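You operate a simulated robot arm through the tools that you are given. There is no shell and no other tool. Be economical: measure what you need, move in short steps, check, and stop when the job is done.

The job below is to be done with a simulated robot arm. You get a single attempt, and the scene is never put back.

Task
Tip the lot T235 pouch off the tilting shelf into the GOOD pocket.
Fine: lay it on the shelf and slide that pocket under the lip before tipping; the shelf ends level; the other pouches stay.

It is judged by the outcome, as a careful person would: the job done as asked, and still so three seconds after it is handed in. It fails if anything else is knocked over, pushed out of place, dropped, spilled or broken.

Robot
A 7-joint arm with a two-finger parallel gripper, fixed in place. Base frame: the origin is at the foot of the arm, x ahead of it, y to its left, z up; the work surface is at about z = 800. Lengths are in mm, angles in degrees, forces in N, time in s.
With the tool pointing down near the work surface it reaches from about 240 to 680 mm from the base axis. Its first joint turns from -66.0 to 66.0 degrees. Payload 2.4 kg.
Tool frame: the origin (TCP) lies between the finger pads and is the grasp point; the fingertips stand 30 mm ahead of it; z points along the fingers, y is the line along which they close. The gripper opens to 94 mm. The fingers are 28 mm wide and 10 mm thick; the gripper's body (50 by 96 mm) begins 55 mm behind the TCP.
Orientation is that of the tool frame in the base frame, as [roll, pitch, yaw] about the fixed x, y, z axes, in that order (R = Rz(yaw) Ry(pitch) Rx(roll)). With the fingers straight down and closing along the base's y, the tool's x points along the base's -x, its y along +y and its z along -z.

Tools
- The arm moves only by the tool step_arm. Its argument "commands" is a list of rows, each a list of 7 numbers: the shift along the tool's x, y, z in units of 150 mm (1.0 is 150 mm), then the turn, a rotation vector about the tool's x, y, z in units of 120 degrees (1.0 is 120 degrees), then the opening, from 0 (shut) to 1 (fully open). In form: [[dx, dy, dz, rx, ry, rz, gripper], ...]. A call has 1 to 10 rows; each row is the pose to reach, as a shift and turn from the pose commanded when the call began, along the tool's axes at that moment. A call with a number of a shift or a turn outside -1 to 1 is refused whole. Rows are played at 5 a second. More than 50 mm and 8.6 degrees between two rows, or a gripper value outside its range, and nothing of the call is played. Where a pose cannot be reached the arm comes as near as it can. A force on the tool above 60 N (or 10 N above the force at the start of the call, whichever is more), or a blocked arm, ends the call early, and 0.2 s more pass. Each finger travels about 153 mm/s and halts on what it meets, pressing with about 24 N; the grip force reading is that of the motor and also rises with nothing between the fingers. The clock runs only during rows and for 0.2 s after the last one: add rows that repeat a pose to give the fingers time. It gives the time, the measured TCP pose, the force on the tool (base axes), the opening and the grip force at its end, in the units of the frame above (readings bear some noise), with the torque about the TCP (base axes, N m) and any sound that the robot's microphone picked up.
- Cameras (640 x 400 px; columns grow to the right, rows downward): "scene" is fixed at [9.8, 456.9, 1446.1]; the picture's right is [-0.95, -0.33, 0.00], its down [-0.19, 0.54, -0.82] and it looks along [0.27, -0.78, -0.57] (base axes); focal length 376 px, centre (320, 200). "wrist" rides on the gripper at [76, 14, -103] in the tool frame; the picture's right is [-0.18, 0.98, 0.00], its down [-0.75, -0.14, -0.64] and it looks along [-0.63, -0.12, 0.77] (tool axes); focal length 243 px, centre (320, 200). There is no depth. A picture from a camera that has moved, and an enlarged one, comes with that camera's place and axes in the base frame and with its lens.
- grab_frame(camera): a new picture of that camera. It takes no simulated time.
- close_up(camera, box): a new picture of the part [left, top, right, bottom] of that camera's present view, enlarged. It takes no simulated time.
- close_job(): hands the job in; it is judged then, once.

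Go step by step. Nothing tells you positions but the pictures and the camera data: compare them with the known pose of the tool, close in by small moves and look again before you grip or let go. The budget is 120 turns and 64 pictures, counting those below and the enlarged ones. Unless the task says otherwise, let go and move clear before handing in, and close with one line.

The tools are called after "Call:" as name(argument=value, ...) on one line, values as JSON. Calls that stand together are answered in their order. step_arm: Moves the arm, as the interface text tells. Its arguments: {"type":"object","properties":{"commands":{"type":"array"}},"required":["commands"]} The other tools are called the same way: grab_frame (camera) takes a picture; close_up (camera, box) takes an enlarged picture of a part of a camera's view; close_job () hands the job in.

At the start:

```text
clock: 0.0
ee_pos: [389.0, -42.2, 1126.2]
ee_rot: [-179.9, 0.1, -180.0]
contact_force: [0.0, -1.1, -0.8]
ft_torque: [0.01, 0.01, -0.03]
grip_width: 94.1
grip_force: 0.0
```

scene: 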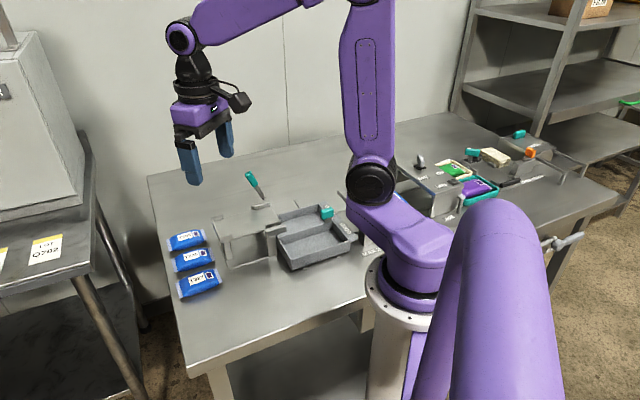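
wrist: 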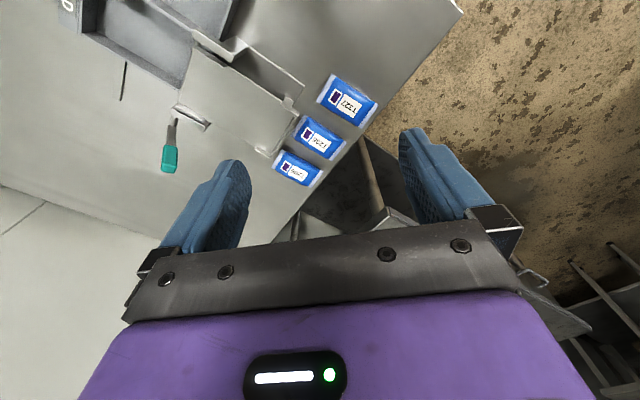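

I see three blue pouches, a grey tilting shelf with a lever, and a sliding tray with pockets. I'll take close-ups to read the labels and mechanism.

Call:
close_up(camera="scene", box=[150, 160, 370, 300])

Call:
close_up(camera="wrist", box=[40, 0, 400, 225])

Call:
close_up(camera="scene", box=[380, 110, 600, 250])

```text
2.86 times, centred on (260, 230) of scene
camera zoom: at [9.8, 456.9, 1446.1], right [-0.95, -0.33, 0.0], down [-0.19, 0.54, -0.82], along [0.27, -0.78, -0.57], focal length 1074 px, centre (491, 114)
```

zoom: 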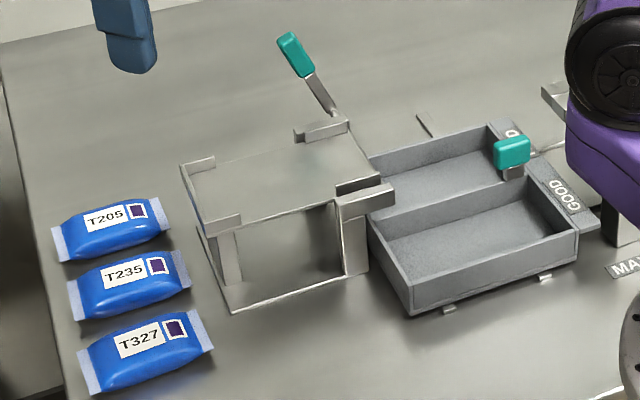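

```text
1.78 times, centred on (220, 112) of wrist
camera zoom: at [312.0, -28.3, 1230.2], right [0.18, 0.98, 0.0], down [0.75, -0.14, 0.64], along [0.63, -0.12, -0.77], focal length 431 px, centre (498, 356)
```

zoom: 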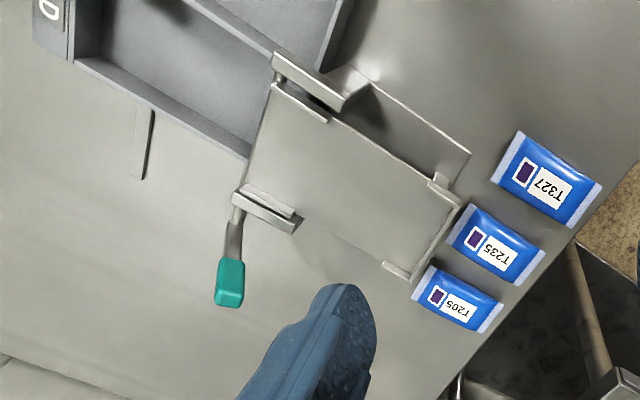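

```text
2.86 times, centred on (490, 180) of scene
camera zoom: at [9.8, 456.9, 1446.1], right [-0.95, -0.33, 0.0], down [-0.19, 0.54, -0.82], along [0.27, -0.78, -0.57], focal length 1074 px, centre (-166, 257)
```

zoom: 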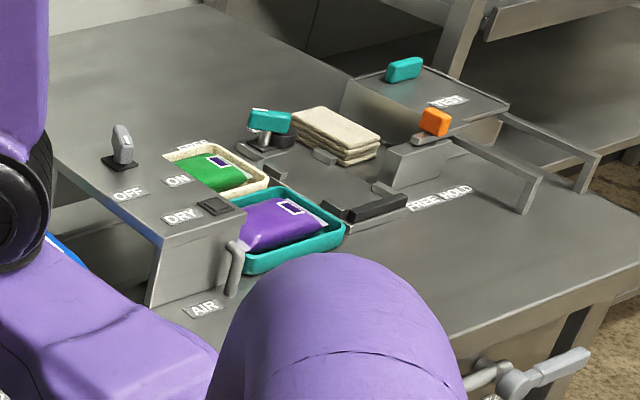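

The lot T235 pouch is the middle one, at about (514,-70), with its long axis along (0.7,0.7). The shelf is near (409,-167) and the tray near (269,-233), with its knob near (253,-307). I'll turn the tool 45° to line up with the fixture and look at the tray from above.

Call:
step_arm(commands=[[0.13, -0.14, 0, 0, 0, -0.0625, 0.8], [0.26, -0.28, 0, 0, 0, -0.125, 0.8], [0.39, -0.42, 0, 0, 0, -0.1875, 0.8], [0.52, -0.56, 0, 0, 0, -0.25, 0.8], [0.66, -0.7, 0, 0, 0, -0.3125, 0.8], [0.79, -0.85, 0, 0, 0, -0.375, 0.8]])

Call:
grab_frame(camera="wrist")

Call:
grab_frame(camera="scene")

```text
clock: 1.4
ee_pos: [270.1, -170.8, 1126.8]
ee_rot: [180.0, 0.0, -134.9]
contact_force: [0.7, -0.6, 0.0]
ft_torque: [0.03, 0.01, 0.0]
grip_width: 75.1
grip_force: 0.0
```

```text
58 pictures are left
camera wrist: at [205.3, -214.5, 1230.3], right [-0.57, 0.82, 0.0], down [0.63, 0.43, 0.64], along [0.53, 0.36, -0.77], focal length 243 px, centre (320, 200)
```

wrist: 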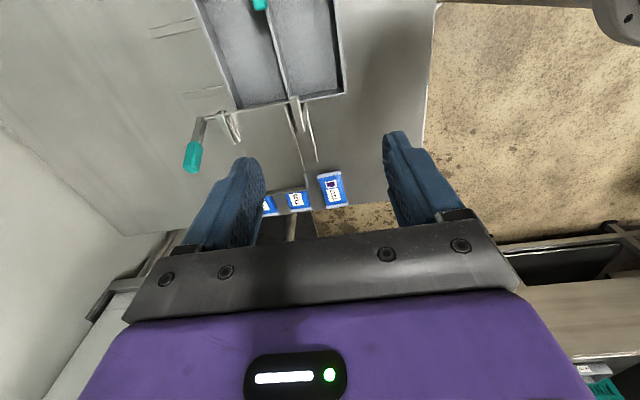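

```text
57 pictures are left
```

scene: 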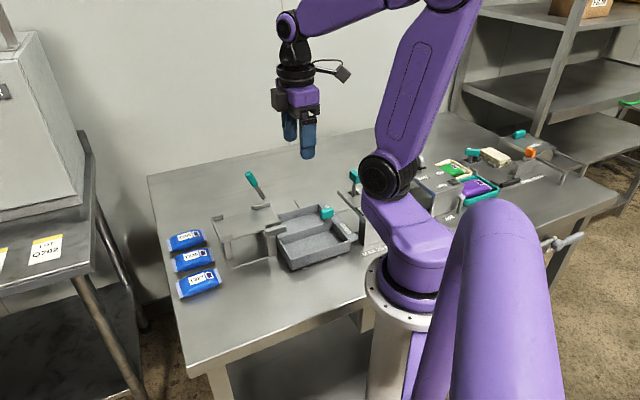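

The tray is at the top edge of the view and the lever is on its left. I'll zoom in there.

Call:
close_up(camera="wrist", box=[140, 0, 400, 220])

Call:
close_up(camera="scene", box=[200, 160, 400, 285])

```text
1.82 times, centred on (270, 110) of wrist
camera zoom: at [205.3, -214.5, 1230.3], right [-0.57, 0.82, 0.0], down [0.63, 0.43, 0.64], along [0.53, 0.36, -0.77], focal length 441 px, centre (411, 364)
```

zoom: 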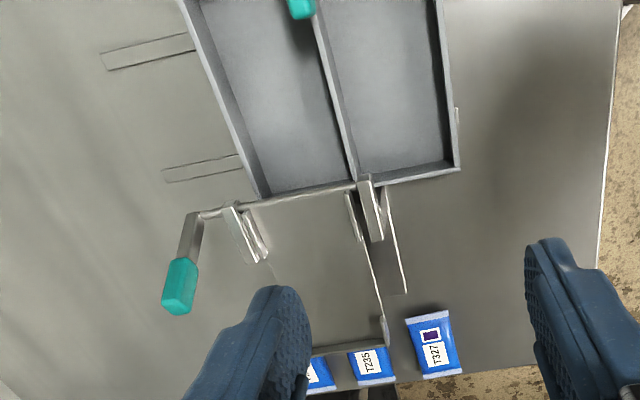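

```text
3.20 times, centred on (300, 222) of scene
camera zoom: at [9.8, 456.9, 1446.1], right [-0.95, -0.33, 0.0], down [-0.19, 0.54, -0.82], along [0.27, -0.78, -0.57], focal length 1204 px, centre (384, 128)
```

zoom: 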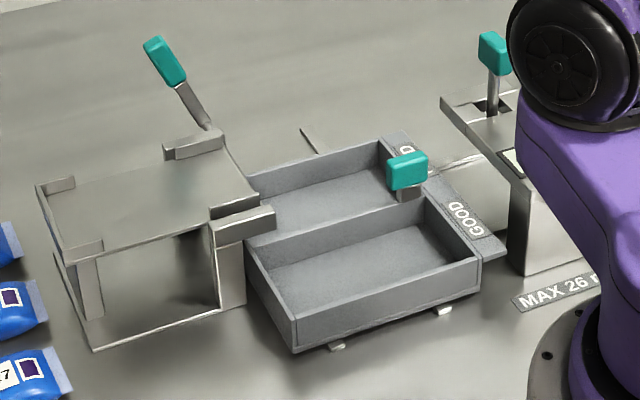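

The non-GOOD pocket is under the lip now, so the tray must slide one pocket pitch along about (0.7,-0.7). I'll back up for a better view of the knob.

Call:
step_arm(commands=[[0.28, -0.06, 0, 0, 0, 0, 0.8], [0.56, -0.12, 0, 0, 0, 0, 0.8], [0.85, -0.19, 0, 0, 0, 0, 0.8]])

Call:
grab_frame(camera="wrist")

Call:
close_up(camera="wrist", box=[160, 0, 400, 200])

```text
clock: 2.2
ee_pos: [200.5, -281.9, 1127.0]
ee_rot: [180.0, 0.0, -134.9]
contact_force: [-0.1, 0.3, -0.3]
ft_torque: [-0.01, 0.01, -0.02]
grip_width: 75.3
grip_force: 0.1
```

```text
54 pictures are left
camera wrist: at [135.3, -324.4, 1230.0], right [-0.56, 0.83, 0.0], down [0.63, 0.43, 0.64], along [0.53, 0.36, -0.77], focal length 243 px, centre (320, 200)
```

wrist: 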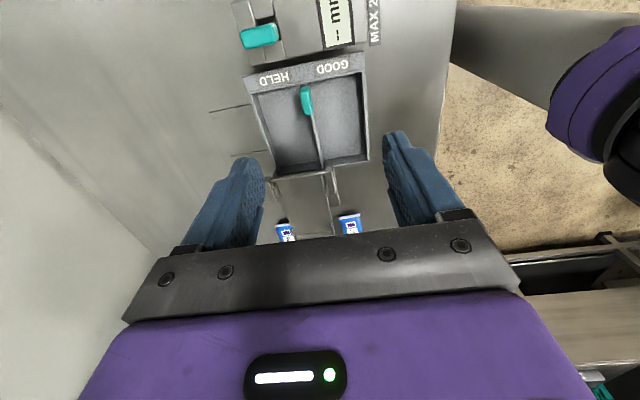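

```text
2.00 times, centred on (280, 100) of wrist
camera zoom: at [135.3, -324.4, 1230.0], right [-0.56, 0.83, 0.0], down [0.63, 0.43, 0.64], along [0.53, 0.36, -0.77], focal length 485 px, centre (400, 400)
```

zoom: 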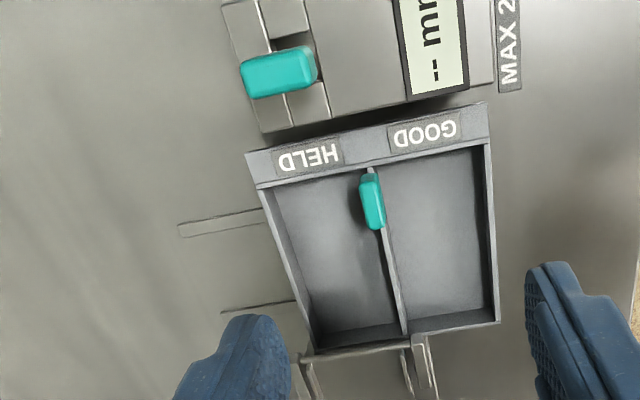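

The knob is a thin block at about (242,-278,868), long along (0.7,0.7). The gauge handle near it stands to about z 950, so I'll tilt the tool 15° to keep the camera clear of it and come down above the knob.

Call:
step_arm(commands=[[-0.06, -0.045, 0.24, 0, 0.031, 0, 0.5], [-0.12, -0.09, 0.47, 0, 0.062, 0, 0.5], [-0.18, -0.13, 0.71, 0, 0.094, 0, 0.5], [-0.24, -0.175, 0.947, 0, 0.125, 0, 0.5]])

Call:
close_up(camera="scene", box=[240, 130, 400, 280])

Call:
grab_frame(camera="wrist")

```text
clock: 3.2
ee_pos: [244.1, -273.4, 983.5]
ee_rot: [-180.0, -15.0, -135.0]
contact_force: [0.0, 0.0, 0.3]
ft_torque: [-0.04, 0.02, 0.04]
grip_width: 46.9
grip_force: 0.1
```

```text
2.67 times, centred on (320, 205) of scene
camera zoom: at [9.8, 456.9, 1446.1], right [-0.95, -0.33, 0.0], down [-0.19, 0.54, -0.82], along [0.27, -0.78, -0.57], focal length 1003 px, centre (320, 187)
```

zoom: 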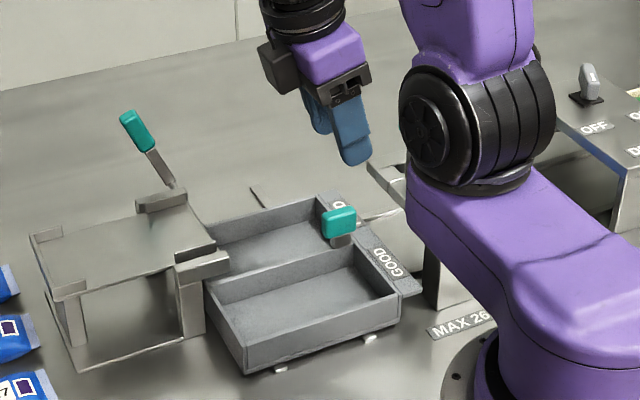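

```text
51 pictures are left
camera wrist: at [200.7, -296.7, 1102.9], right [-0.57, 0.82, -0.05], down [0.73, 0.53, 0.42], along [0.37, 0.21, -0.9], focal length 243 px, centre (320, 200)
```

wrist: 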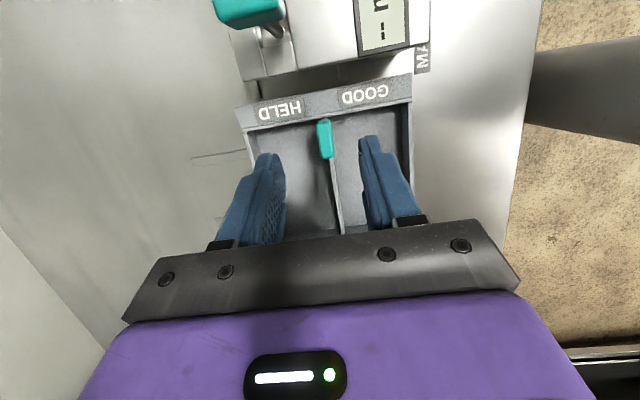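

The knob sits at (242,-276), between the fingers. I'll go down vertically to z about 884, then close.

Call:
step_arm(commands=[[-0.06, 0, 0.22, 0, 0, 0, 0.5], [-0.12, 0, 0.44, 0, 0, 0, 0.5], [-0.172, 0, 0.641, 0, 0, 0, 0.5]])

Call:
close_up(camera="scene", box=[240, 130, 400, 280])

Call:
grab_frame(camera="wrist")

```text
clock: 4.0
ee_pos: [246.4, -272.7, 885.5]
ee_rot: [180.0, -14.9, -135.1]
contact_force: [0.0, 0.2, 0.6]
ft_torque: [-0.01, -0.01, -0.03]
grip_width: 46.9
grip_force: 0.0
```

```text
2.67 times, centred on (320, 205) of scene
camera zoom: at [9.8, 456.9, 1446.1], right [-0.95, -0.33, 0.0], down [-0.19, 0.54, -0.82], along [0.27, -0.78, -0.57], focal length 1003 px, centre (320, 187)
```

zoom: 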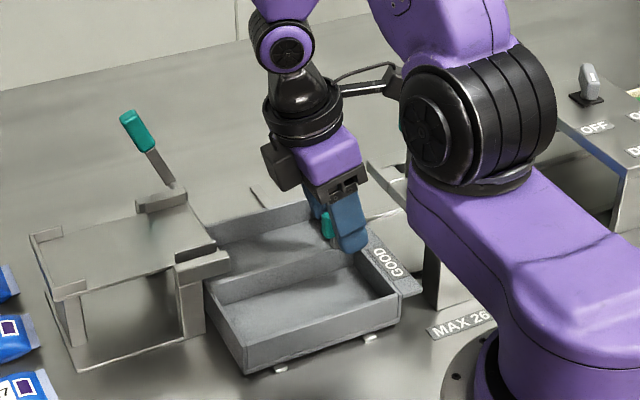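

```text
49 pictures are left
camera wrist: at [201.0, -295.5, 1004.8], right [-0.57, 0.82, -0.05], down [0.73, 0.53, 0.43], along [0.37, 0.21, -0.9], focal length 243 px, centre (320, 200)
```

wrist: 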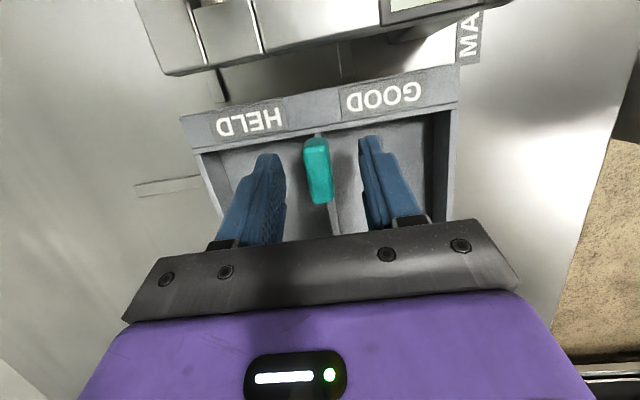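

The knob is well between the pads. I'll close on it.

Call:
step_arm(commands=[[0, 0, 0, 0, 0, 0, 0.2], [0, 0, 0, 0, 0, 0, 0.05], [0, 0, 0, 0, 0, 0, 0.05]])

Call:
grab_frame(camera="wrist")

```text
clock: 4.8
ee_pos: [245.8, -274.0, 885.6]
ee_rot: [180.0, -14.9, -135.0]
contact_force: [2.3, -1.3, -13.3]
ft_torque: [0.0, -0.04, -0.01]
grip_width: 18.1
grip_force: 45.1
```

```text
48 pictures are left
camera wrist: at [201.1, -295.7, 1005.0], right [-0.57, 0.82, -0.05], down [0.73, 0.53, 0.43], along [0.37, 0.21, -0.9], focal length 243 px, centre (320, 200)
```

wrist: 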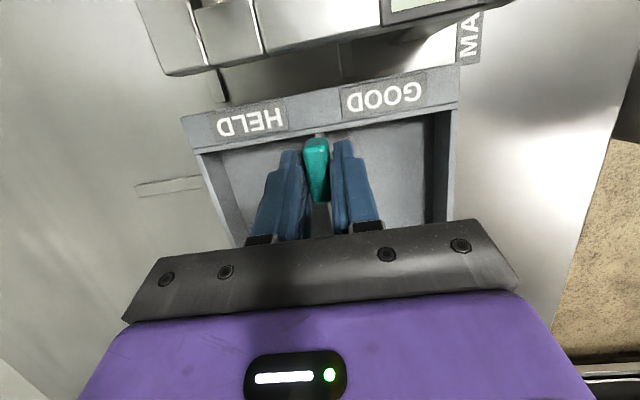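

The knob is held at 18 mm. I'll slide the tray along tool -y in small steps, 42 mm first, watching the force.

Call:
step_arm(commands=[[0, -0.04, 0, 0, 0, 0, 0.05], [0, -0.1, 0, 0, 0, 0, 0.05], [0, -0.16, 0, 0, 0, 0, 0.05], [0, -0.22, 0, 0, 0, 0, 0.05], [0, -0.28, 0, 0, 0, 0, 0.05]])

Call:
grab_frame(camera="wrist")

```text
clock: 6.0
ee_pos: [275.7, -302.7, 886.0]
ee_rot: [-179.9, -15.1, -134.9]
contact_force: [9.1, 11.6, 8.7]
ft_torque: [-0.12, 0.15, 0.08]
grip_width: 18.1
grip_force: 45.0
```

```text
47 pictures are left
camera wrist: at [231.2, -325.7, 1005.1], right [-0.57, 0.82, -0.05], down [0.73, 0.53, 0.43], along [0.38, 0.21, -0.9], focal length 243 px, centre (320, 200)
```

wrist: 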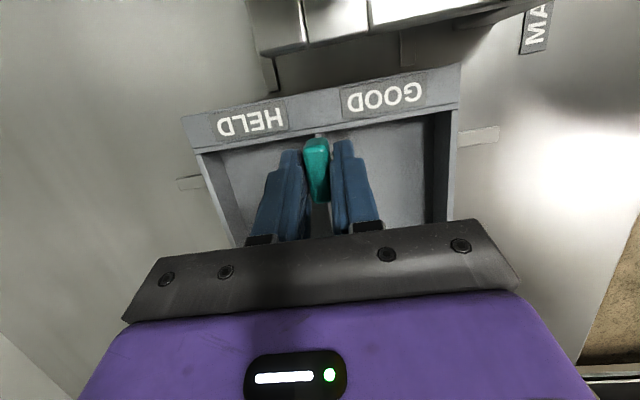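

The tray moves with the hand. I'll continue about 38 mm more.

Call:
step_arm(commands=[[0, -0.06, 0, 0, 0, 0, 0.05], [0, -0.12, 0, 0, 0, 0, 0.05], [0, -0.18, 0, 0, 0, 0, 0.05], [0, -0.22, 0, 0, 0, 0, 0.05], [0, -0.25, 0, 0, 0, 0, 0.05]])

Call:
close_up(camera="scene", box=[190, 130, 390, 280])

Call:
grab_frame(camera="wrist")

```text
clock: 7.2
ee_pos: [302.1, -329.3, 884.7]
ee_rot: [-180.0, -15.0, -134.9]
contact_force: [13.4, 15.0, 8.8]
ft_torque: [0.19, -0.16, 0.09]
grip_width: 18.0
grip_force: 45.2
```

```text
2.67 times, centred on (290, 205) of scene
camera zoom: at [10.1, 457.4, 1445.9], right [-0.95, -0.33, 0.0], down [-0.19, 0.54, -0.82], along [0.27, -0.78, -0.57], focal length 1003 px, centre (400, 187)
```

zoom: 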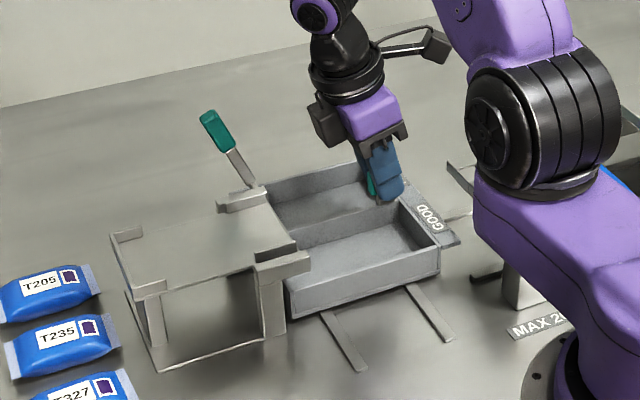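

```text
45 pictures are left
camera wrist: at [257.4, -352.0, 1005.1], right [-0.57, 0.82, -0.05], down [0.73, 0.53, 0.43], along [0.37, 0.21, -0.9], focal length 243 px, centre (320, 200)
```

wrist: 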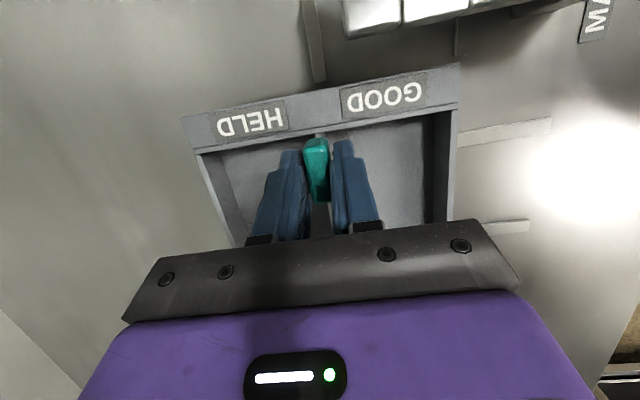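

It has moved 79 mm. I'll nudge further in small steps and feel for a stop.

Call:
step_arm(commands=[[0, -0.013, 0, 0, 0, 0, 0.05], [0, -0.027, 0, 0, 0, 0, 0.05], [0, -0.04, 0, 0, 0, 0, 0.05]])

```text
clock: 8.0
ee_pos: [305.7, -333.9, 885.5]
ee_rot: [-179.8, -15.0, -134.9]
contact_force: [18.1, 16.8, 10.6]
ft_torque: [0.13, -0.18, 0.05]
grip_width: 18.1
grip_force: 45.2
```

No stop was felt, at 85 mm of travel, close to one pitch. I'll let go, rise, and look at the alignment.

Call:
step_arm(commands=[[0, 0, 0, 0, 0, 0, 0.4], [0, 0, 0, 0, 0, 0, 0.4], [0.08, 0, -0.3, 0, 0, 0, 0.4], [0.16, 0, -0.6, 0, 0, 0, 0.4], [0.24, 0, -0.9, 0, 0, 0, 0.4]])

Call:
grab_frame(camera="wrist")

Call:
close_up(camera="scene", box=[190, 150, 370, 270])

```text
clock: 9.2
ee_pos: [305.1, -334.5, 1025.4]
ee_rot: [180.0, -15.0, -134.9]
contact_force: [-0.3, 0.1, -0.3]
ft_torque: [-0.01, 0.0, -0.01]
grip_width: 37.8
grip_force: 0.1
```

```text
44 pictures are left
camera wrist: at [260.8, -356.7, 1145.0], right [-0.57, 0.82, -0.05], down [0.73, 0.53, 0.43], along [0.37, 0.21, -0.9], focal length 243 px, centre (320, 200)
```

wrist: 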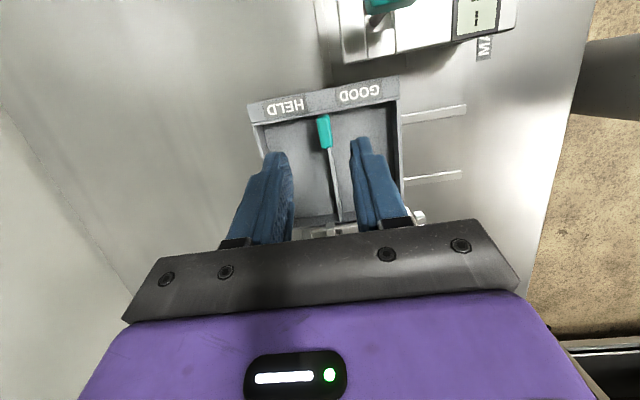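

```text
3.33 times, centred on (280, 210) of scene
camera zoom: at [9.8, 456.9, 1446.1], right [-0.95, -0.33, 0.0], down [-0.19, 0.54, -0.82], along [0.27, -0.78, -0.57], focal length 1254 px, centre (453, 167)
```

zoom: 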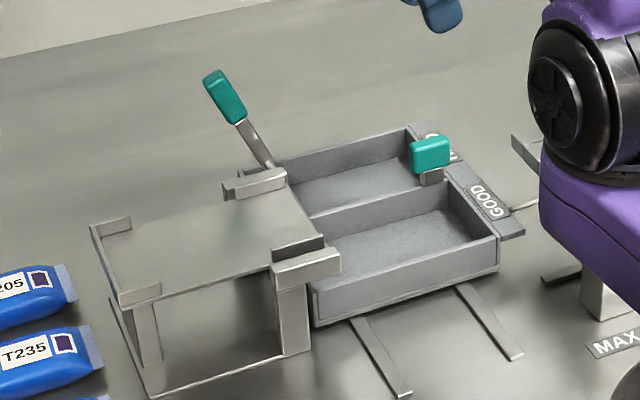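

GOOD now appears to be under the lip. I'll level the tool and look from higher up to check the alignment.

Call:
step_arm(commands=[[0, 0.16, -0.17, 0, -0.031, 0, 0.8], [0, 0.32, -0.34, 0, -0.062, 0, 0.8], [0, 0.48, -0.51, 0, -0.094, 0, 0.8], [0.013, 0.637, -0.687, 0, -0.125, 0, 0.8]])

Call:
close_up(camera="wrist", box=[140, 0, 400, 220])

```text
clock: 10.2
ee_pos: [254.8, -248.5, 1126.3]
ee_rot: [180.0, 0.1, -135.1]
contact_force: [-0.1, -0.5, 0.0]
ft_torque: [0.01, -0.03, 0.0]
grip_width: 75.4
grip_force: 0.1
```

```text
1.82 times, centred on (270, 110) of wrist
camera zoom: at [189.9, -292.3, 1228.8], right [-0.57, 0.82, 0.0], down [0.63, 0.43, 0.64], along [0.53, 0.36, -0.77], focal length 441 px, centre (411, 364)
```

zoom: 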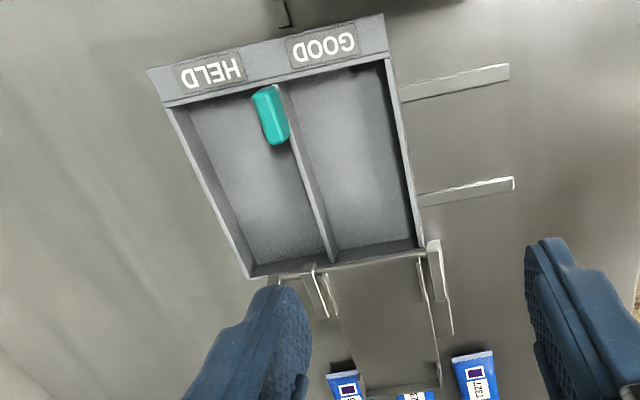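

GOOD is aligned with the lip to within a few millimetres. Next I'll go over to the T235 pouch.

Call:
step_arm(commands=[[-0.24, -0.1, 0, 0, 0, 0, 0.8], [-0.48, -0.2, 0, 0, 0, 0, 0.8], [-0.72, -0.3, 0, 0, 0, 0, 0.8], [-0.96, -0.38, 0, 0, 0, 0, 0.8]])

Call:
grab_frame(camera="wrist")

Call:
step_arm(commands=[[-0.24, 0, 0.2, 0, 0, 0, 0.8], [-0.48, 0, 0.4, 0, 0, 0, 0.8], [-0.72, 0, 0.6, 0, 0, 0, 0.8], [-0.96, 0, 0.8, 0, 0, 0, 0.8]])

Call:
grab_frame(camera="wrist")

Call:
close_up(camera="scene", box=[140, 150, 320, 310])

```text
clock: 11.2
ee_pos: [397.4, -188.0, 1125.1]
ee_rot: [-180.0, 0.1, -135.0]
contact_force: [-0.3, -0.2, 0.2]
ft_torque: [-0.03, -0.03, -0.01]
grip_width: 75.3
grip_force: 0.0
```

```text
41 pictures are left
camera wrist: at [332.4, -230.6, 1228.0], right [-0.56, 0.83, 0.0], down [0.63, 0.43, 0.64], along [0.53, 0.36, -0.77], focal length 243 px, centre (320, 200)
```

wrist: 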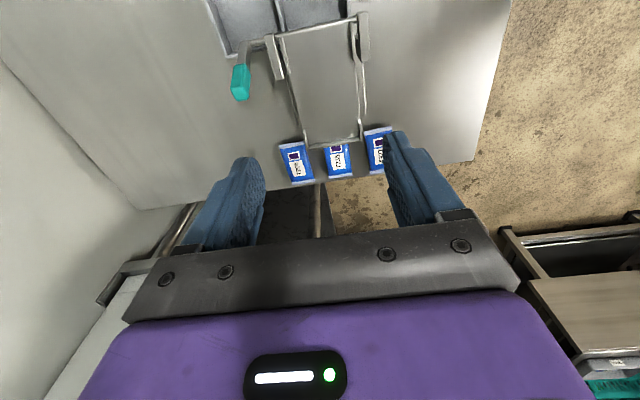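

```text
clock: 12.2
ee_pos: [499.0, -84.1, 1005.9]
ee_rot: [180.0, 0.0, -134.9]
contact_force: [0.6, -0.2, 0.6]
ft_torque: [0.02, 0.03, -0.01]
grip_width: 75.3
grip_force: 0.0
```

```text
40 pictures are left
camera wrist: at [434.0, -128.3, 1108.3], right [-0.56, 0.83, 0.0], down [0.63, 0.43, 0.64], along [0.53, 0.36, -0.77], focal length 243 px, centre (320, 200)
```

wrist: 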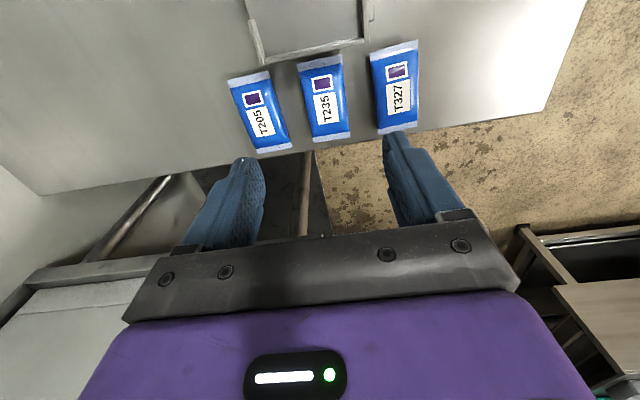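

```text
2.50 times, centred on (230, 230) of scene
camera zoom: at [9.9, 456.9, 1446.1], right [-0.95, -0.33, 0.0], down [-0.19, 0.54, -0.82], along [0.27, -0.78, -0.57], focal length 940 px, centre (545, 125)
```

zoom: 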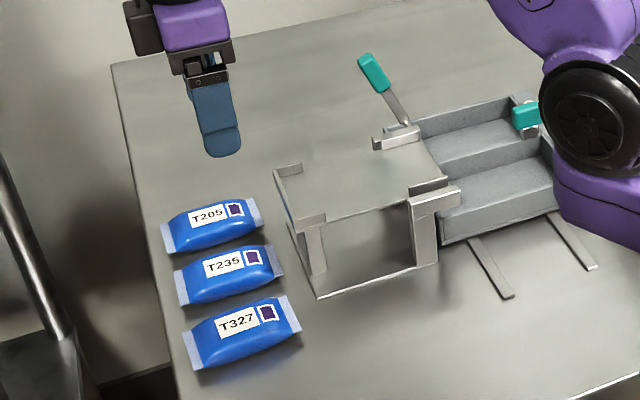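

T235 is centred at about (509,-71), e2≈410, with about 27–31 mm gaps to its neighbours. I'll open to 71 mm and come down partway above it.

Call:
step_arm(commands=[[-0.1, 0.015, 0.25, 0, 0, 0, 0.76], [-0.108, 0.015, 0.5, 0, 0, 0, 0.76], [-0.108, 0.015, 0.7, 0, 0, 0, 0.76]])

Call:
grab_frame(camera="wrist")

Call:
close_up(camera="scene", box=[140, 150, 300, 310])

```text
clock: 13.0
ee_pos: [509.1, -72.4, 900.4]
ee_rot: [-179.9, 0.1, -135.0]
contact_force: [-0.5, -0.4, -0.2]
ft_torque: [-0.03, 0.01, -0.01]
grip_width: 71.6
grip_force: 0.0
```

```text
38 pictures are left
camera wrist: at [443.8, -115.6, 1003.5], right [-0.56, 0.83, 0.0], down [0.63, 0.43, 0.64], along [0.53, 0.36, -0.77], focal length 243 px, centre (320, 200)
```

wrist: 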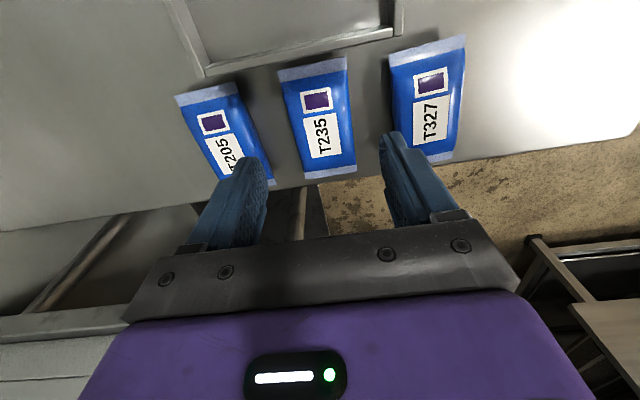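

```text
2.50 times, centred on (220, 230) of scene
camera zoom: at [9.8, 456.9, 1446.1], right [-0.95, -0.33, 0.0], down [-0.19, 0.54, -0.82], along [0.27, -0.78, -0.57], focal length 940 px, centre (570, 125)
```

zoom: 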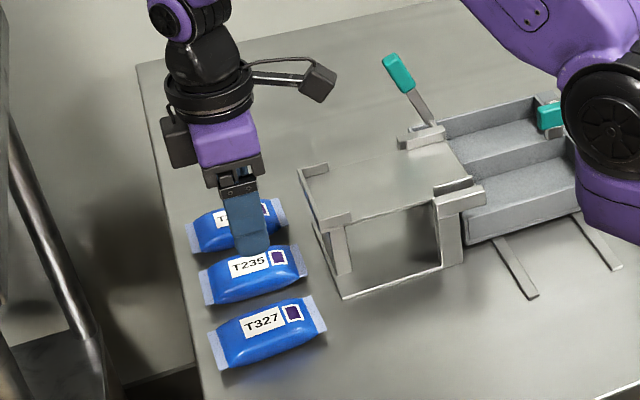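

The hand is aligned over the pouch. I'll go down to z≈834, then close gently.

Call:
step_arm(commands=[[0, 0.007, 0.15, 0, 0, 0, 0.76], [0, 0.007, 0.3, 0, 0, 0, 0.76], [0, 0.007, 0.44, 0, 0, 0, 0.76]])

Call:
grab_frame(camera="wrist")

Call:
close_up(camera="scene", box=[140, 190, 260, 310])

```text
clock: 13.8
ee_pos: [508.4, -70.9, 833.4]
ee_rot: [179.9, -0.1, -135.0]
contact_force: [-0.8, 0.4, 0.9]
ft_torque: [0.0, -0.02, 0.01]
grip_width: 71.5
grip_force: 0.1
```

```text
36 pictures are left
camera wrist: at [443.4, -115.2, 937.0], right [-0.56, 0.83, 0.0], down [0.63, 0.43, 0.64], along [0.53, 0.36, -0.77], focal length 243 px, centre (320, 200)
```

wrist: 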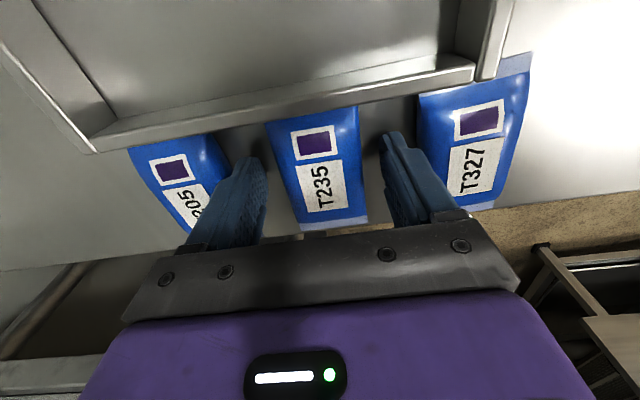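

```text
3.33 times, centred on (200, 250) of scene
camera zoom: at [9.8, 456.9, 1446.1], right [-0.95, -0.33, 0.0], down [-0.19, 0.54, -0.82], along [0.27, -0.78, -0.57], focal length 1254 px, centre (720, 33)
```

zoom: 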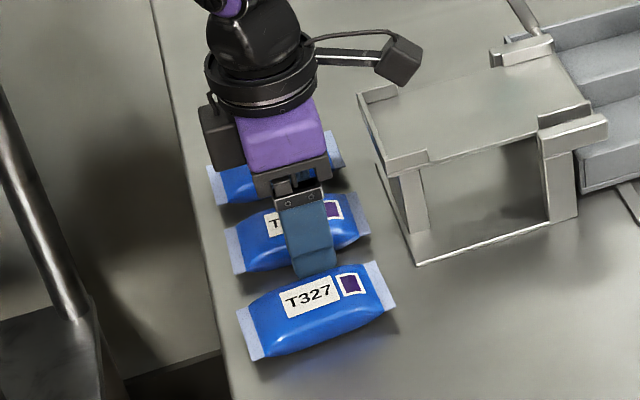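

The fingers sit in both gaps without touching anything. I'll close on the pouch.

Call:
step_arm(commands=[[0, 0, 0, 0, 0, 0, 0.6], [0, 0, 0, 0, 0, 0, 0.48], [0, 0, 0, 0, 0, 0, 0.42], [0, 0, 0, 0, 0, 0, 0.42]])

```text
clock: 14.8
ee_pos: [507.9, -71.0, 833.4]
ee_rot: [180.0, 0.1, -135.0]
contact_force: [0.0, -0.3, -0.7]
ft_torque: [0.02, -0.01, 0.01]
grip_width: 49.3
grip_force: 24.0
```

The pouch is gripped at 49 mm. I'll lift it straight up.

Call:
step_arm(commands=[[0, 0, -0.1, 0, 0, 0, 0.42], [0, 0, -0.3, 0, 0, 0, 0.42], [0, 0, -0.55, 0, 0, 0, 0.42], [0, 0, -0.8, 0, 0, 0, 0.42], [0, 0, -1.0, 0, 0, 0, 0.42]])

Call:
grab_frame(camera="wrist")

Call:
close_up(camera="scene", box=[140, 130, 340, 310])

```text
clock: 16.0
ee_pos: [507.8, -71.5, 984.6]
ee_rot: [180.0, 0.0, -135.0]
contact_force: [0.0, 0.1, -0.6]
ft_torque: [0.01, 0.02, -0.01]
grip_width: 49.1
grip_force: 24.1
```

```text
34 pictures are left
camera wrist: at [443.6, -114.9, 1087.5], right [-0.56, 0.83, 0.0], down [0.63, 0.43, 0.64], along [0.53, 0.36, -0.77], focal length 243 px, centre (320, 200)
```

wrist: 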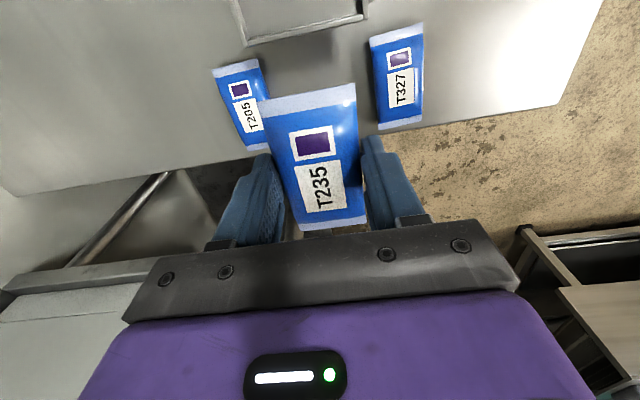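

```text
2.22 times, centred on (240, 220) of scene
camera zoom: at [9.9, 456.9, 1446.1], right [-0.95, -0.33, 0.0], down [-0.19, 0.54, -0.82], along [0.27, -0.78, -0.57], focal length 836 px, centre (498, 156)
```

zoom: 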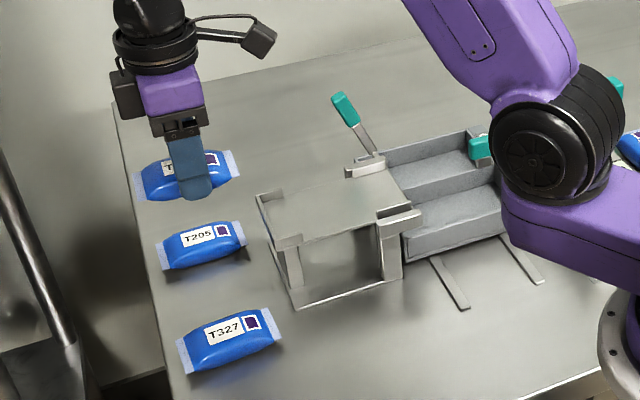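

The pouch is held level. I take the deck to span e1≈97–247 and e2≈360–460, with the plate at z≈870. I'll carry the pouch over its middle.

Call:
step_arm(commands=[[0.15, 0, 0, 0, 0, 0, 0.42], [0.4, 0, 0, 0, 0, 0, 0.42], [0.65, 0, 0, 0, 0, 0, 0.42], [0.85, 0, 0, 0, 0, 0, 0.42], [0.91, 0, 0, 0, 0, 0, 0.42]])

Call:
grab_frame(camera="wrist")

Call:
close_up(camera="scene", box=[180, 130, 340, 280])

```text
clock: 17.2
ee_pos: [410.8, -169.0, 982.6]
ee_rot: [-180.0, -0.1, -135.0]
contact_force: [-0.1, 0.1, -1.1]
ft_torque: [0.01, 0.05, 0.04]
grip_width: 49.0
grip_force: 23.8
```

```text
32 pictures are left
camera wrist: at [346.5, -212.1, 1086.8], right [-0.56, 0.83, 0.0], down [0.63, 0.43, 0.64], along [0.53, 0.36, -0.77], focal length 243 px, centre (320, 200)
```

wrist: 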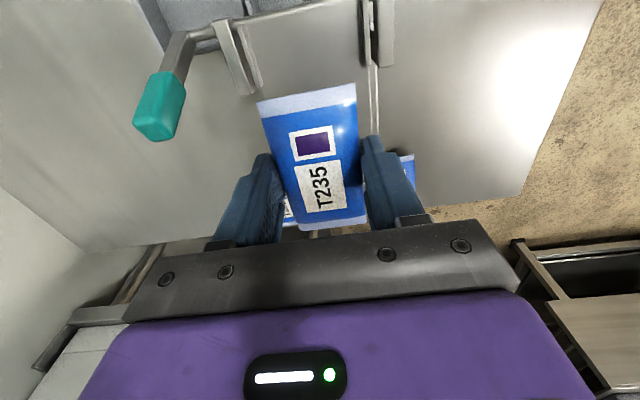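

```text
2.67 times, centred on (260, 205) of scene
camera zoom: at [9.9, 456.9, 1446.1], right [-0.95, -0.33, 0.0], down [-0.19, 0.54, -0.82], along [0.27, -0.78, -0.57], focal length 1003 px, centre (480, 187)
```

zoom: 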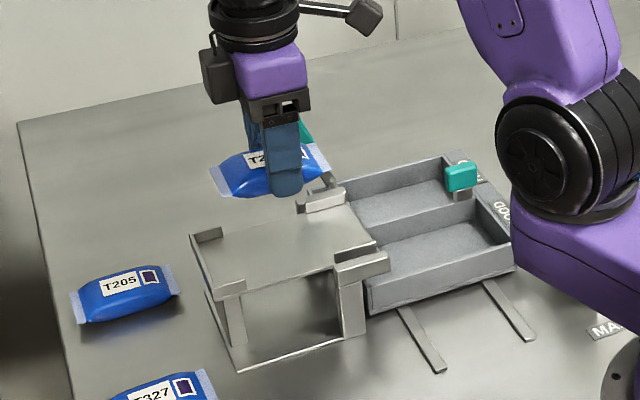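

The pouch is centred on the shelf (e2 410, e1 171). I'll lower it to just above the deck and look.

Call:
step_arm(commands=[[0, 0, 0.13, 0, 0, 0, 0.42], [0, 0, 0.26, 0, 0, 0, 0.42], [0, 0, 0.36, 0, 0, 0, 0.42]])

Call:
close_up(camera="scene", box=[200, 150, 320, 270])

```text
clock: 18.0
ee_pos: [411.7, -168.7, 929.0]
ee_rot: [-179.9, 0.0, -135.0]
contact_force: [0.1, 0.0, -0.2]
ft_torque: [0.02, -0.01, -0.01]
grip_width: 49.2
grip_force: 23.7
```

```text
3.33 times, centred on (260, 210) of scene
camera zoom: at [9.9, 456.9, 1446.1], right [-0.95, -0.33, 0.0], down [-0.19, 0.54, -0.82], along [0.27, -0.78, -0.57], focal length 1254 px, centre (520, 167)
```

zoom: 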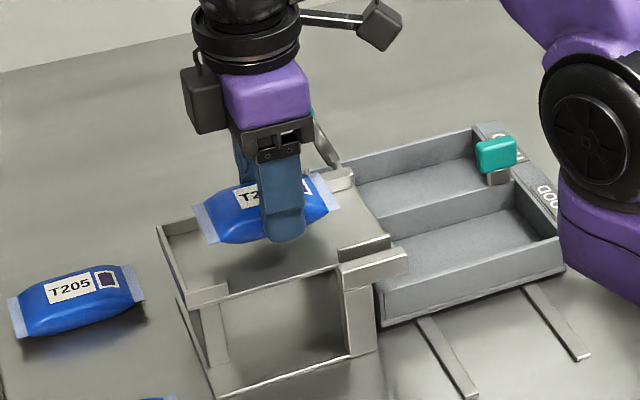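

About 20 mm remain. I'll lower in small steps and feel for contact.

Call:
step_arm(commands=[[0, 0, 0.05, 0, 0, 0, 0.42], [0, 0, 0.1, 0, 0, 0, 0.42], [0, 0, 0.13, 0, 0, 0, 0.42]])

Call:
close_up(camera="scene", box=[200, 150, 320, 270])

```text
clock: 18.8
ee_pos: [412.0, -169.2, 910.9]
ee_rot: [180.0, 0.0, -135.0]
contact_force: [-0.5, 0.3, -0.8]
ft_torque: [0.03, 0.03, -0.03]
grip_width: 49.2
grip_force: 24.6
```

```text
3.33 times, centred on (260, 210) of scene
camera zoom: at [9.9, 456.9, 1446.1], right [-0.95, -0.33, 0.0], down [-0.19, 0.54, -0.82], along [0.27, -0.78, -0.57], focal length 1254 px, centre (520, 167)
```

zoom: 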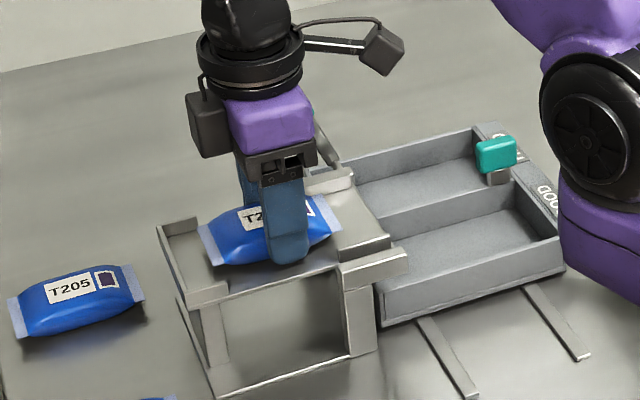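

Call:
step_arm(commands=[[0, 0, 0.015, 0, 0, 0, 0.42], [0, 0, 0.03, 0, 0, 0, 0.42]])

```text
clock: 19.4
ee_pos: [411.2, -168.4, 907.2]
ee_rot: [-179.9, -0.1, -135.0]
contact_force: [-3.6, 2.4, 17.6]
ft_torque: [0.07, 0.1, 0.01]
grip_width: 49.3
grip_force: 23.9
```

There is contact at z 907 with 18 N upward, so the pouch is on the deck. I'll open and rise.

Call:
step_arm(commands=[[0, 0, -0.005, 0, 0, 0, 0.6], [0, 0, -0.01, 0, 0, 0, 0.72], [0, 0, -0.01, 0, 0, 0, 0.72], [0, 0, -0.2, 0, 0, 0, 0.72], [0, 0, -0.5, 0, 0, 0, 0.72], [0, 0, -0.8, 0, 0, 0, 0.72], [0, 0, -1.0, 0, 0, 0, 0.72]])

Call:
grab_frame(camera="wrist")

Call:
close_up(camera="scene", box=[190, 140, 350, 270])

```text
clock: 21.0
ee_pos: [411.8, -167.3, 1057.1]
ee_rot: [-180.0, 0.0, -135.0]
contact_force: [-0.4, -0.6, -0.8]
ft_torque: [0.02, 0.01, -0.01]
grip_width: 67.8
grip_force: 0.0
```

```text
28 pictures are left
camera wrist: at [346.1, -210.7, 1159.9], right [-0.56, 0.83, 0.0], down [0.63, 0.43, 0.64], along [0.53, 0.36, -0.77], focal length 243 px, centre (320, 200)
```

wrist: 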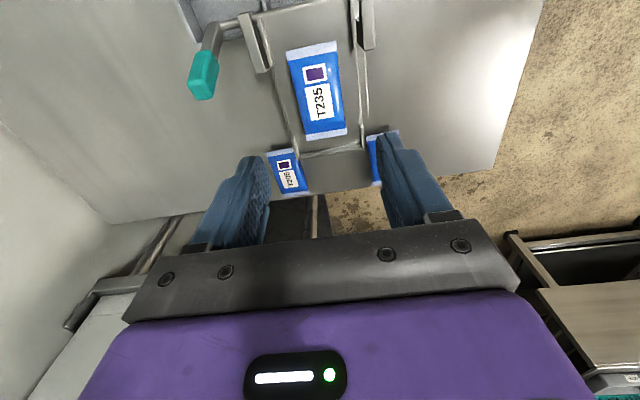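

```text
3.08 times, centred on (270, 205) of scene
camera zoom: at [9.8, 456.9, 1446.1], right [-0.95, -0.33, 0.0], down [-0.19, 0.54, -0.82], along [0.27, -0.78, -0.57], focal length 1157 px, centre (474, 185)
```

zoom: 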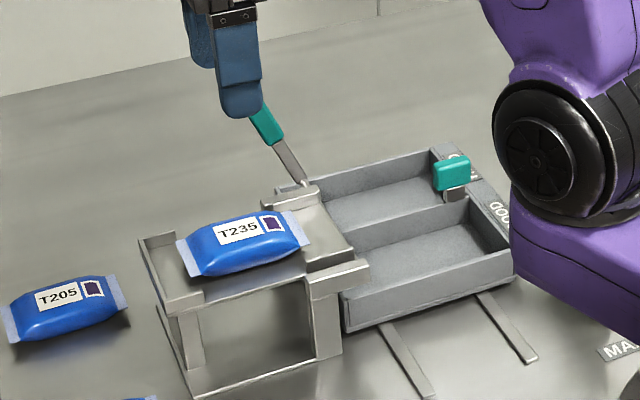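

T235 lies on the shelf clear of the side rails. I place the lever in the plane e2≈498, running from its hinge at about (e1 102, z 877) to a knob at (e1 127, z 943). I'll bring the tool above it, tilted 20° along the lever.

Call:
step_arm(commands=[[0.033, -0.15, 0.03, 0, 0.042, 0, 0.5], [0.066, -0.3, 0.08, 0, 0.083, 0, 0.5], [0.1, -0.45, 0.18, 0, 0.125, 0, 0.5], [0.133, -0.59, 0.293, 0, 0.167, 0, 0.5]])

Call:
grab_frame(camera="wrist")

Call:
close_up(camera="scene", box=[190, 110, 350, 260])

```text
clock: 22.0
ee_pos: [459.7, -245.0, 1012.4]
ee_rot: [180.0, -20.0, -135.0]
contact_force: [-0.5, -0.1, -0.1]
ft_torque: [0.0, 0.03, 0.05]
grip_width: 47.2
grip_force: 0.0
```

```text
26 pictures are left
camera wrist: at [423.5, -260.2, 1135.9], right [-0.57, 0.82, -0.06], down [0.76, 0.56, 0.34], along [0.32, 0.15, -0.94], focal length 243 px, centre (320, 200)
```

wrist: 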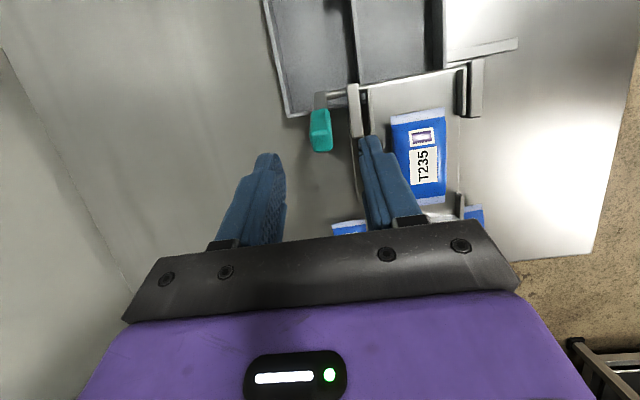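

```text
2.67 times, centred on (270, 185) of scene
camera zoom: at [9.8, 456.9, 1446.1], right [-0.95, -0.33, 0.0], down [-0.19, 0.54, -0.82], along [0.27, -0.78, -0.57], focal length 1003 px, centre (453, 240)
```

zoom: 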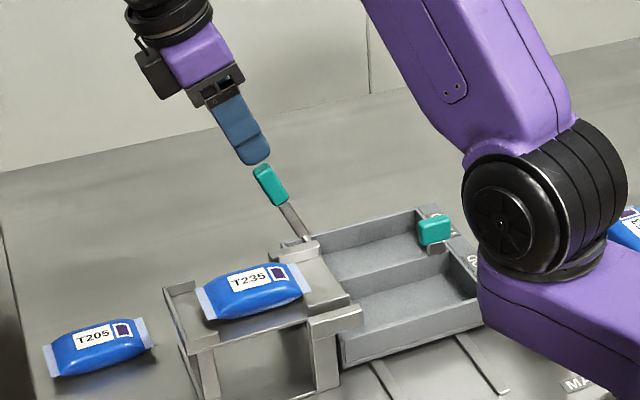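

The knob lines up between the fingers. I'll advance 65 mm along the tool axis and close.

Call:
step_arm(commands=[[0, 0, 0.15, 0, 0, 0, 0.5], [0, 0, 0.3, 0, 0, 0, 0.5], [0, 0, 0.433, 0, 0, 0, 0.5]])

Call:
grab_frame(camera="wrist")

Call:
close_up(camera="scene", box=[190, 110, 350, 260])

```text
clock: 22.8
ee_pos: [444.1, -260.8, 951.4]
ee_rot: [-179.9, -20.0, -135.0]
contact_force: [-0.7, 0.7, 0.7]
ft_torque: [0.0, 0.01, -0.04]
grip_width: 46.9
grip_force: 0.0
```

```text
24 pictures are left
camera wrist: at [407.7, -276.5, 1074.3], right [-0.57, 0.82, -0.06], down [0.76, 0.56, 0.35], along [0.32, 0.15, -0.94], focal length 243 px, centre (320, 200)
```

wrist: 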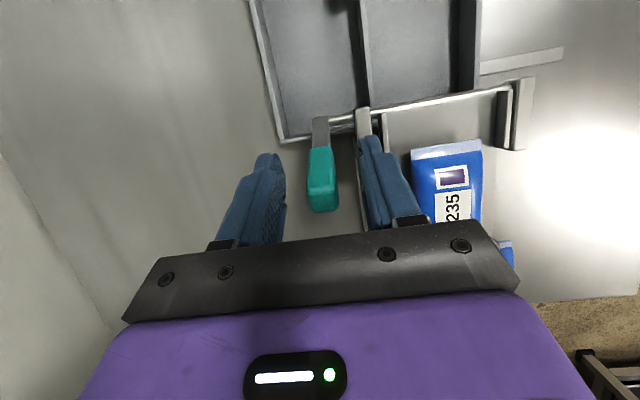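

```text
2.67 times, centred on (270, 185) of scene
camera zoom: at [9.8, 456.9, 1446.1], right [-0.95, -0.33, 0.0], down [-0.19, 0.54, -0.82], along [0.27, -0.78, -0.57], focal length 1003 px, centre (453, 240)
```

zoom: 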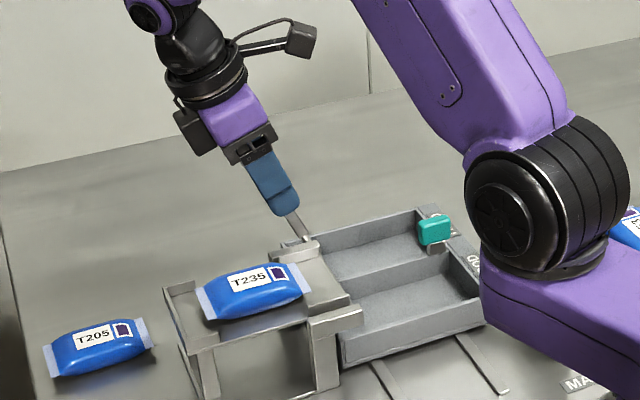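

The fingers straddle the lever knob along its axis. I'll close.

Call:
step_arm(commands=[[0, 0, 0, 0, 0, 0, 0.25], [0, 0, 0, 0, 0, 0, 0.08], [0, 0, 0, 0, 0, 0, 0.08]])

```text
clock: 23.6
ee_pos: [442.9, -261.4, 951.9]
ee_rot: [179.9, -20.1, -135.0]
contact_force: [-5.7, 4.9, 0.0]
ft_torque: [-0.02, -0.04, 0.08]
grip_width: 19.8
grip_force: 45.6
```

The knob is gripped at 20 mm. I'll begin tipping along the lever's arc, 10° first.

Call:
step_arm(commands=[[0.0233, 0, 0.0005, 0, -0.0208, 0, 0.08], [0.0465, 0, 0.002, 0, -0.0417, 0, 0.08], [0.0696, 0, 0.0046, 0, -0.0625, 0, 0.08], [0.0926, 0, 0.008, 0, -0.0833, 0, 0.08]])

Call:
close_up(camera="scene", box=[190, 110, 350, 260])

```text
clock: 24.6
ee_pos: [433.2, -271.3, 954.8]
ee_rot: [179.9, -10.1, -135.0]
contact_force: [-11.6, 2.1, -1.4]
ft_torque: [-0.5, 0.47, 0.11]
grip_width: 20.1
grip_force: 44.6
```

```text
2.67 times, centred on (270, 185) of scene
camera zoom: at [9.6, 457.0, 1446.1], right [-0.95, -0.33, 0.0], down [-0.19, 0.54, -0.82], along [0.27, -0.78, -0.57], focal length 1003 px, centre (453, 240)
```

zoom: 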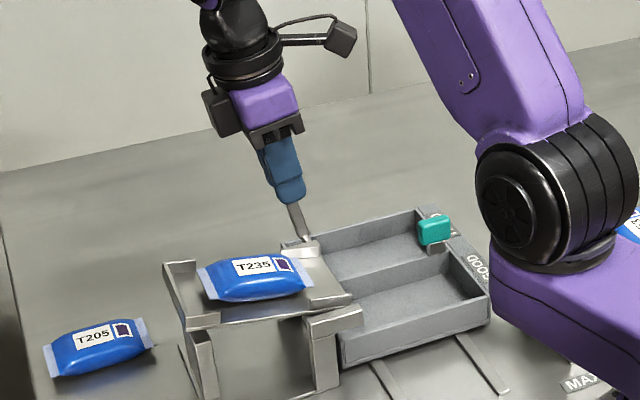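

The deck tips with the lever as expected. I'll tip another 16°.

Call:
step_arm(commands=[[0.0372, 0, 0.0013, 0, -0.0333, 0, 0.08], [0.0742, 0, 0.0052, 0, -0.0667, 0, 0.08], [0.1109, 0, 0.0117, 0, -0.1, 0, 0.08], [0.147, 0, 0.0207, 0, -0.1333, 0, 0.08]])

Call:
close_up(camera="scene", box=[190, 110, 350, 260])

```text
clock: 25.6
ee_pos: [417.2, -286.2, 956.1]
ee_rot: [-180.0, 6.0, -135.0]
contact_force: [-14.8, 2.4, 7.1]
ft_torque: [-0.6, 0.59, 0.2]
grip_width: 20.1
grip_force: 45.2
```

```text
2.67 times, centred on (270, 185) of scene
camera zoom: at [9.3, 457.1, 1446.0], right [-0.95, -0.33, 0.0], down [-0.19, 0.54, -0.82], along [0.27, -0.78, -0.57], focal length 1003 px, centre (453, 240)
```

zoom: 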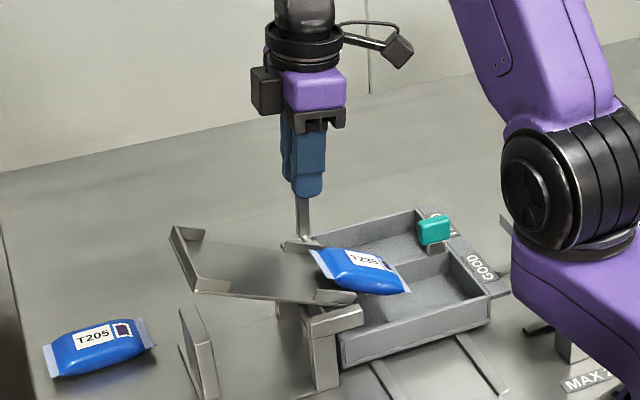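

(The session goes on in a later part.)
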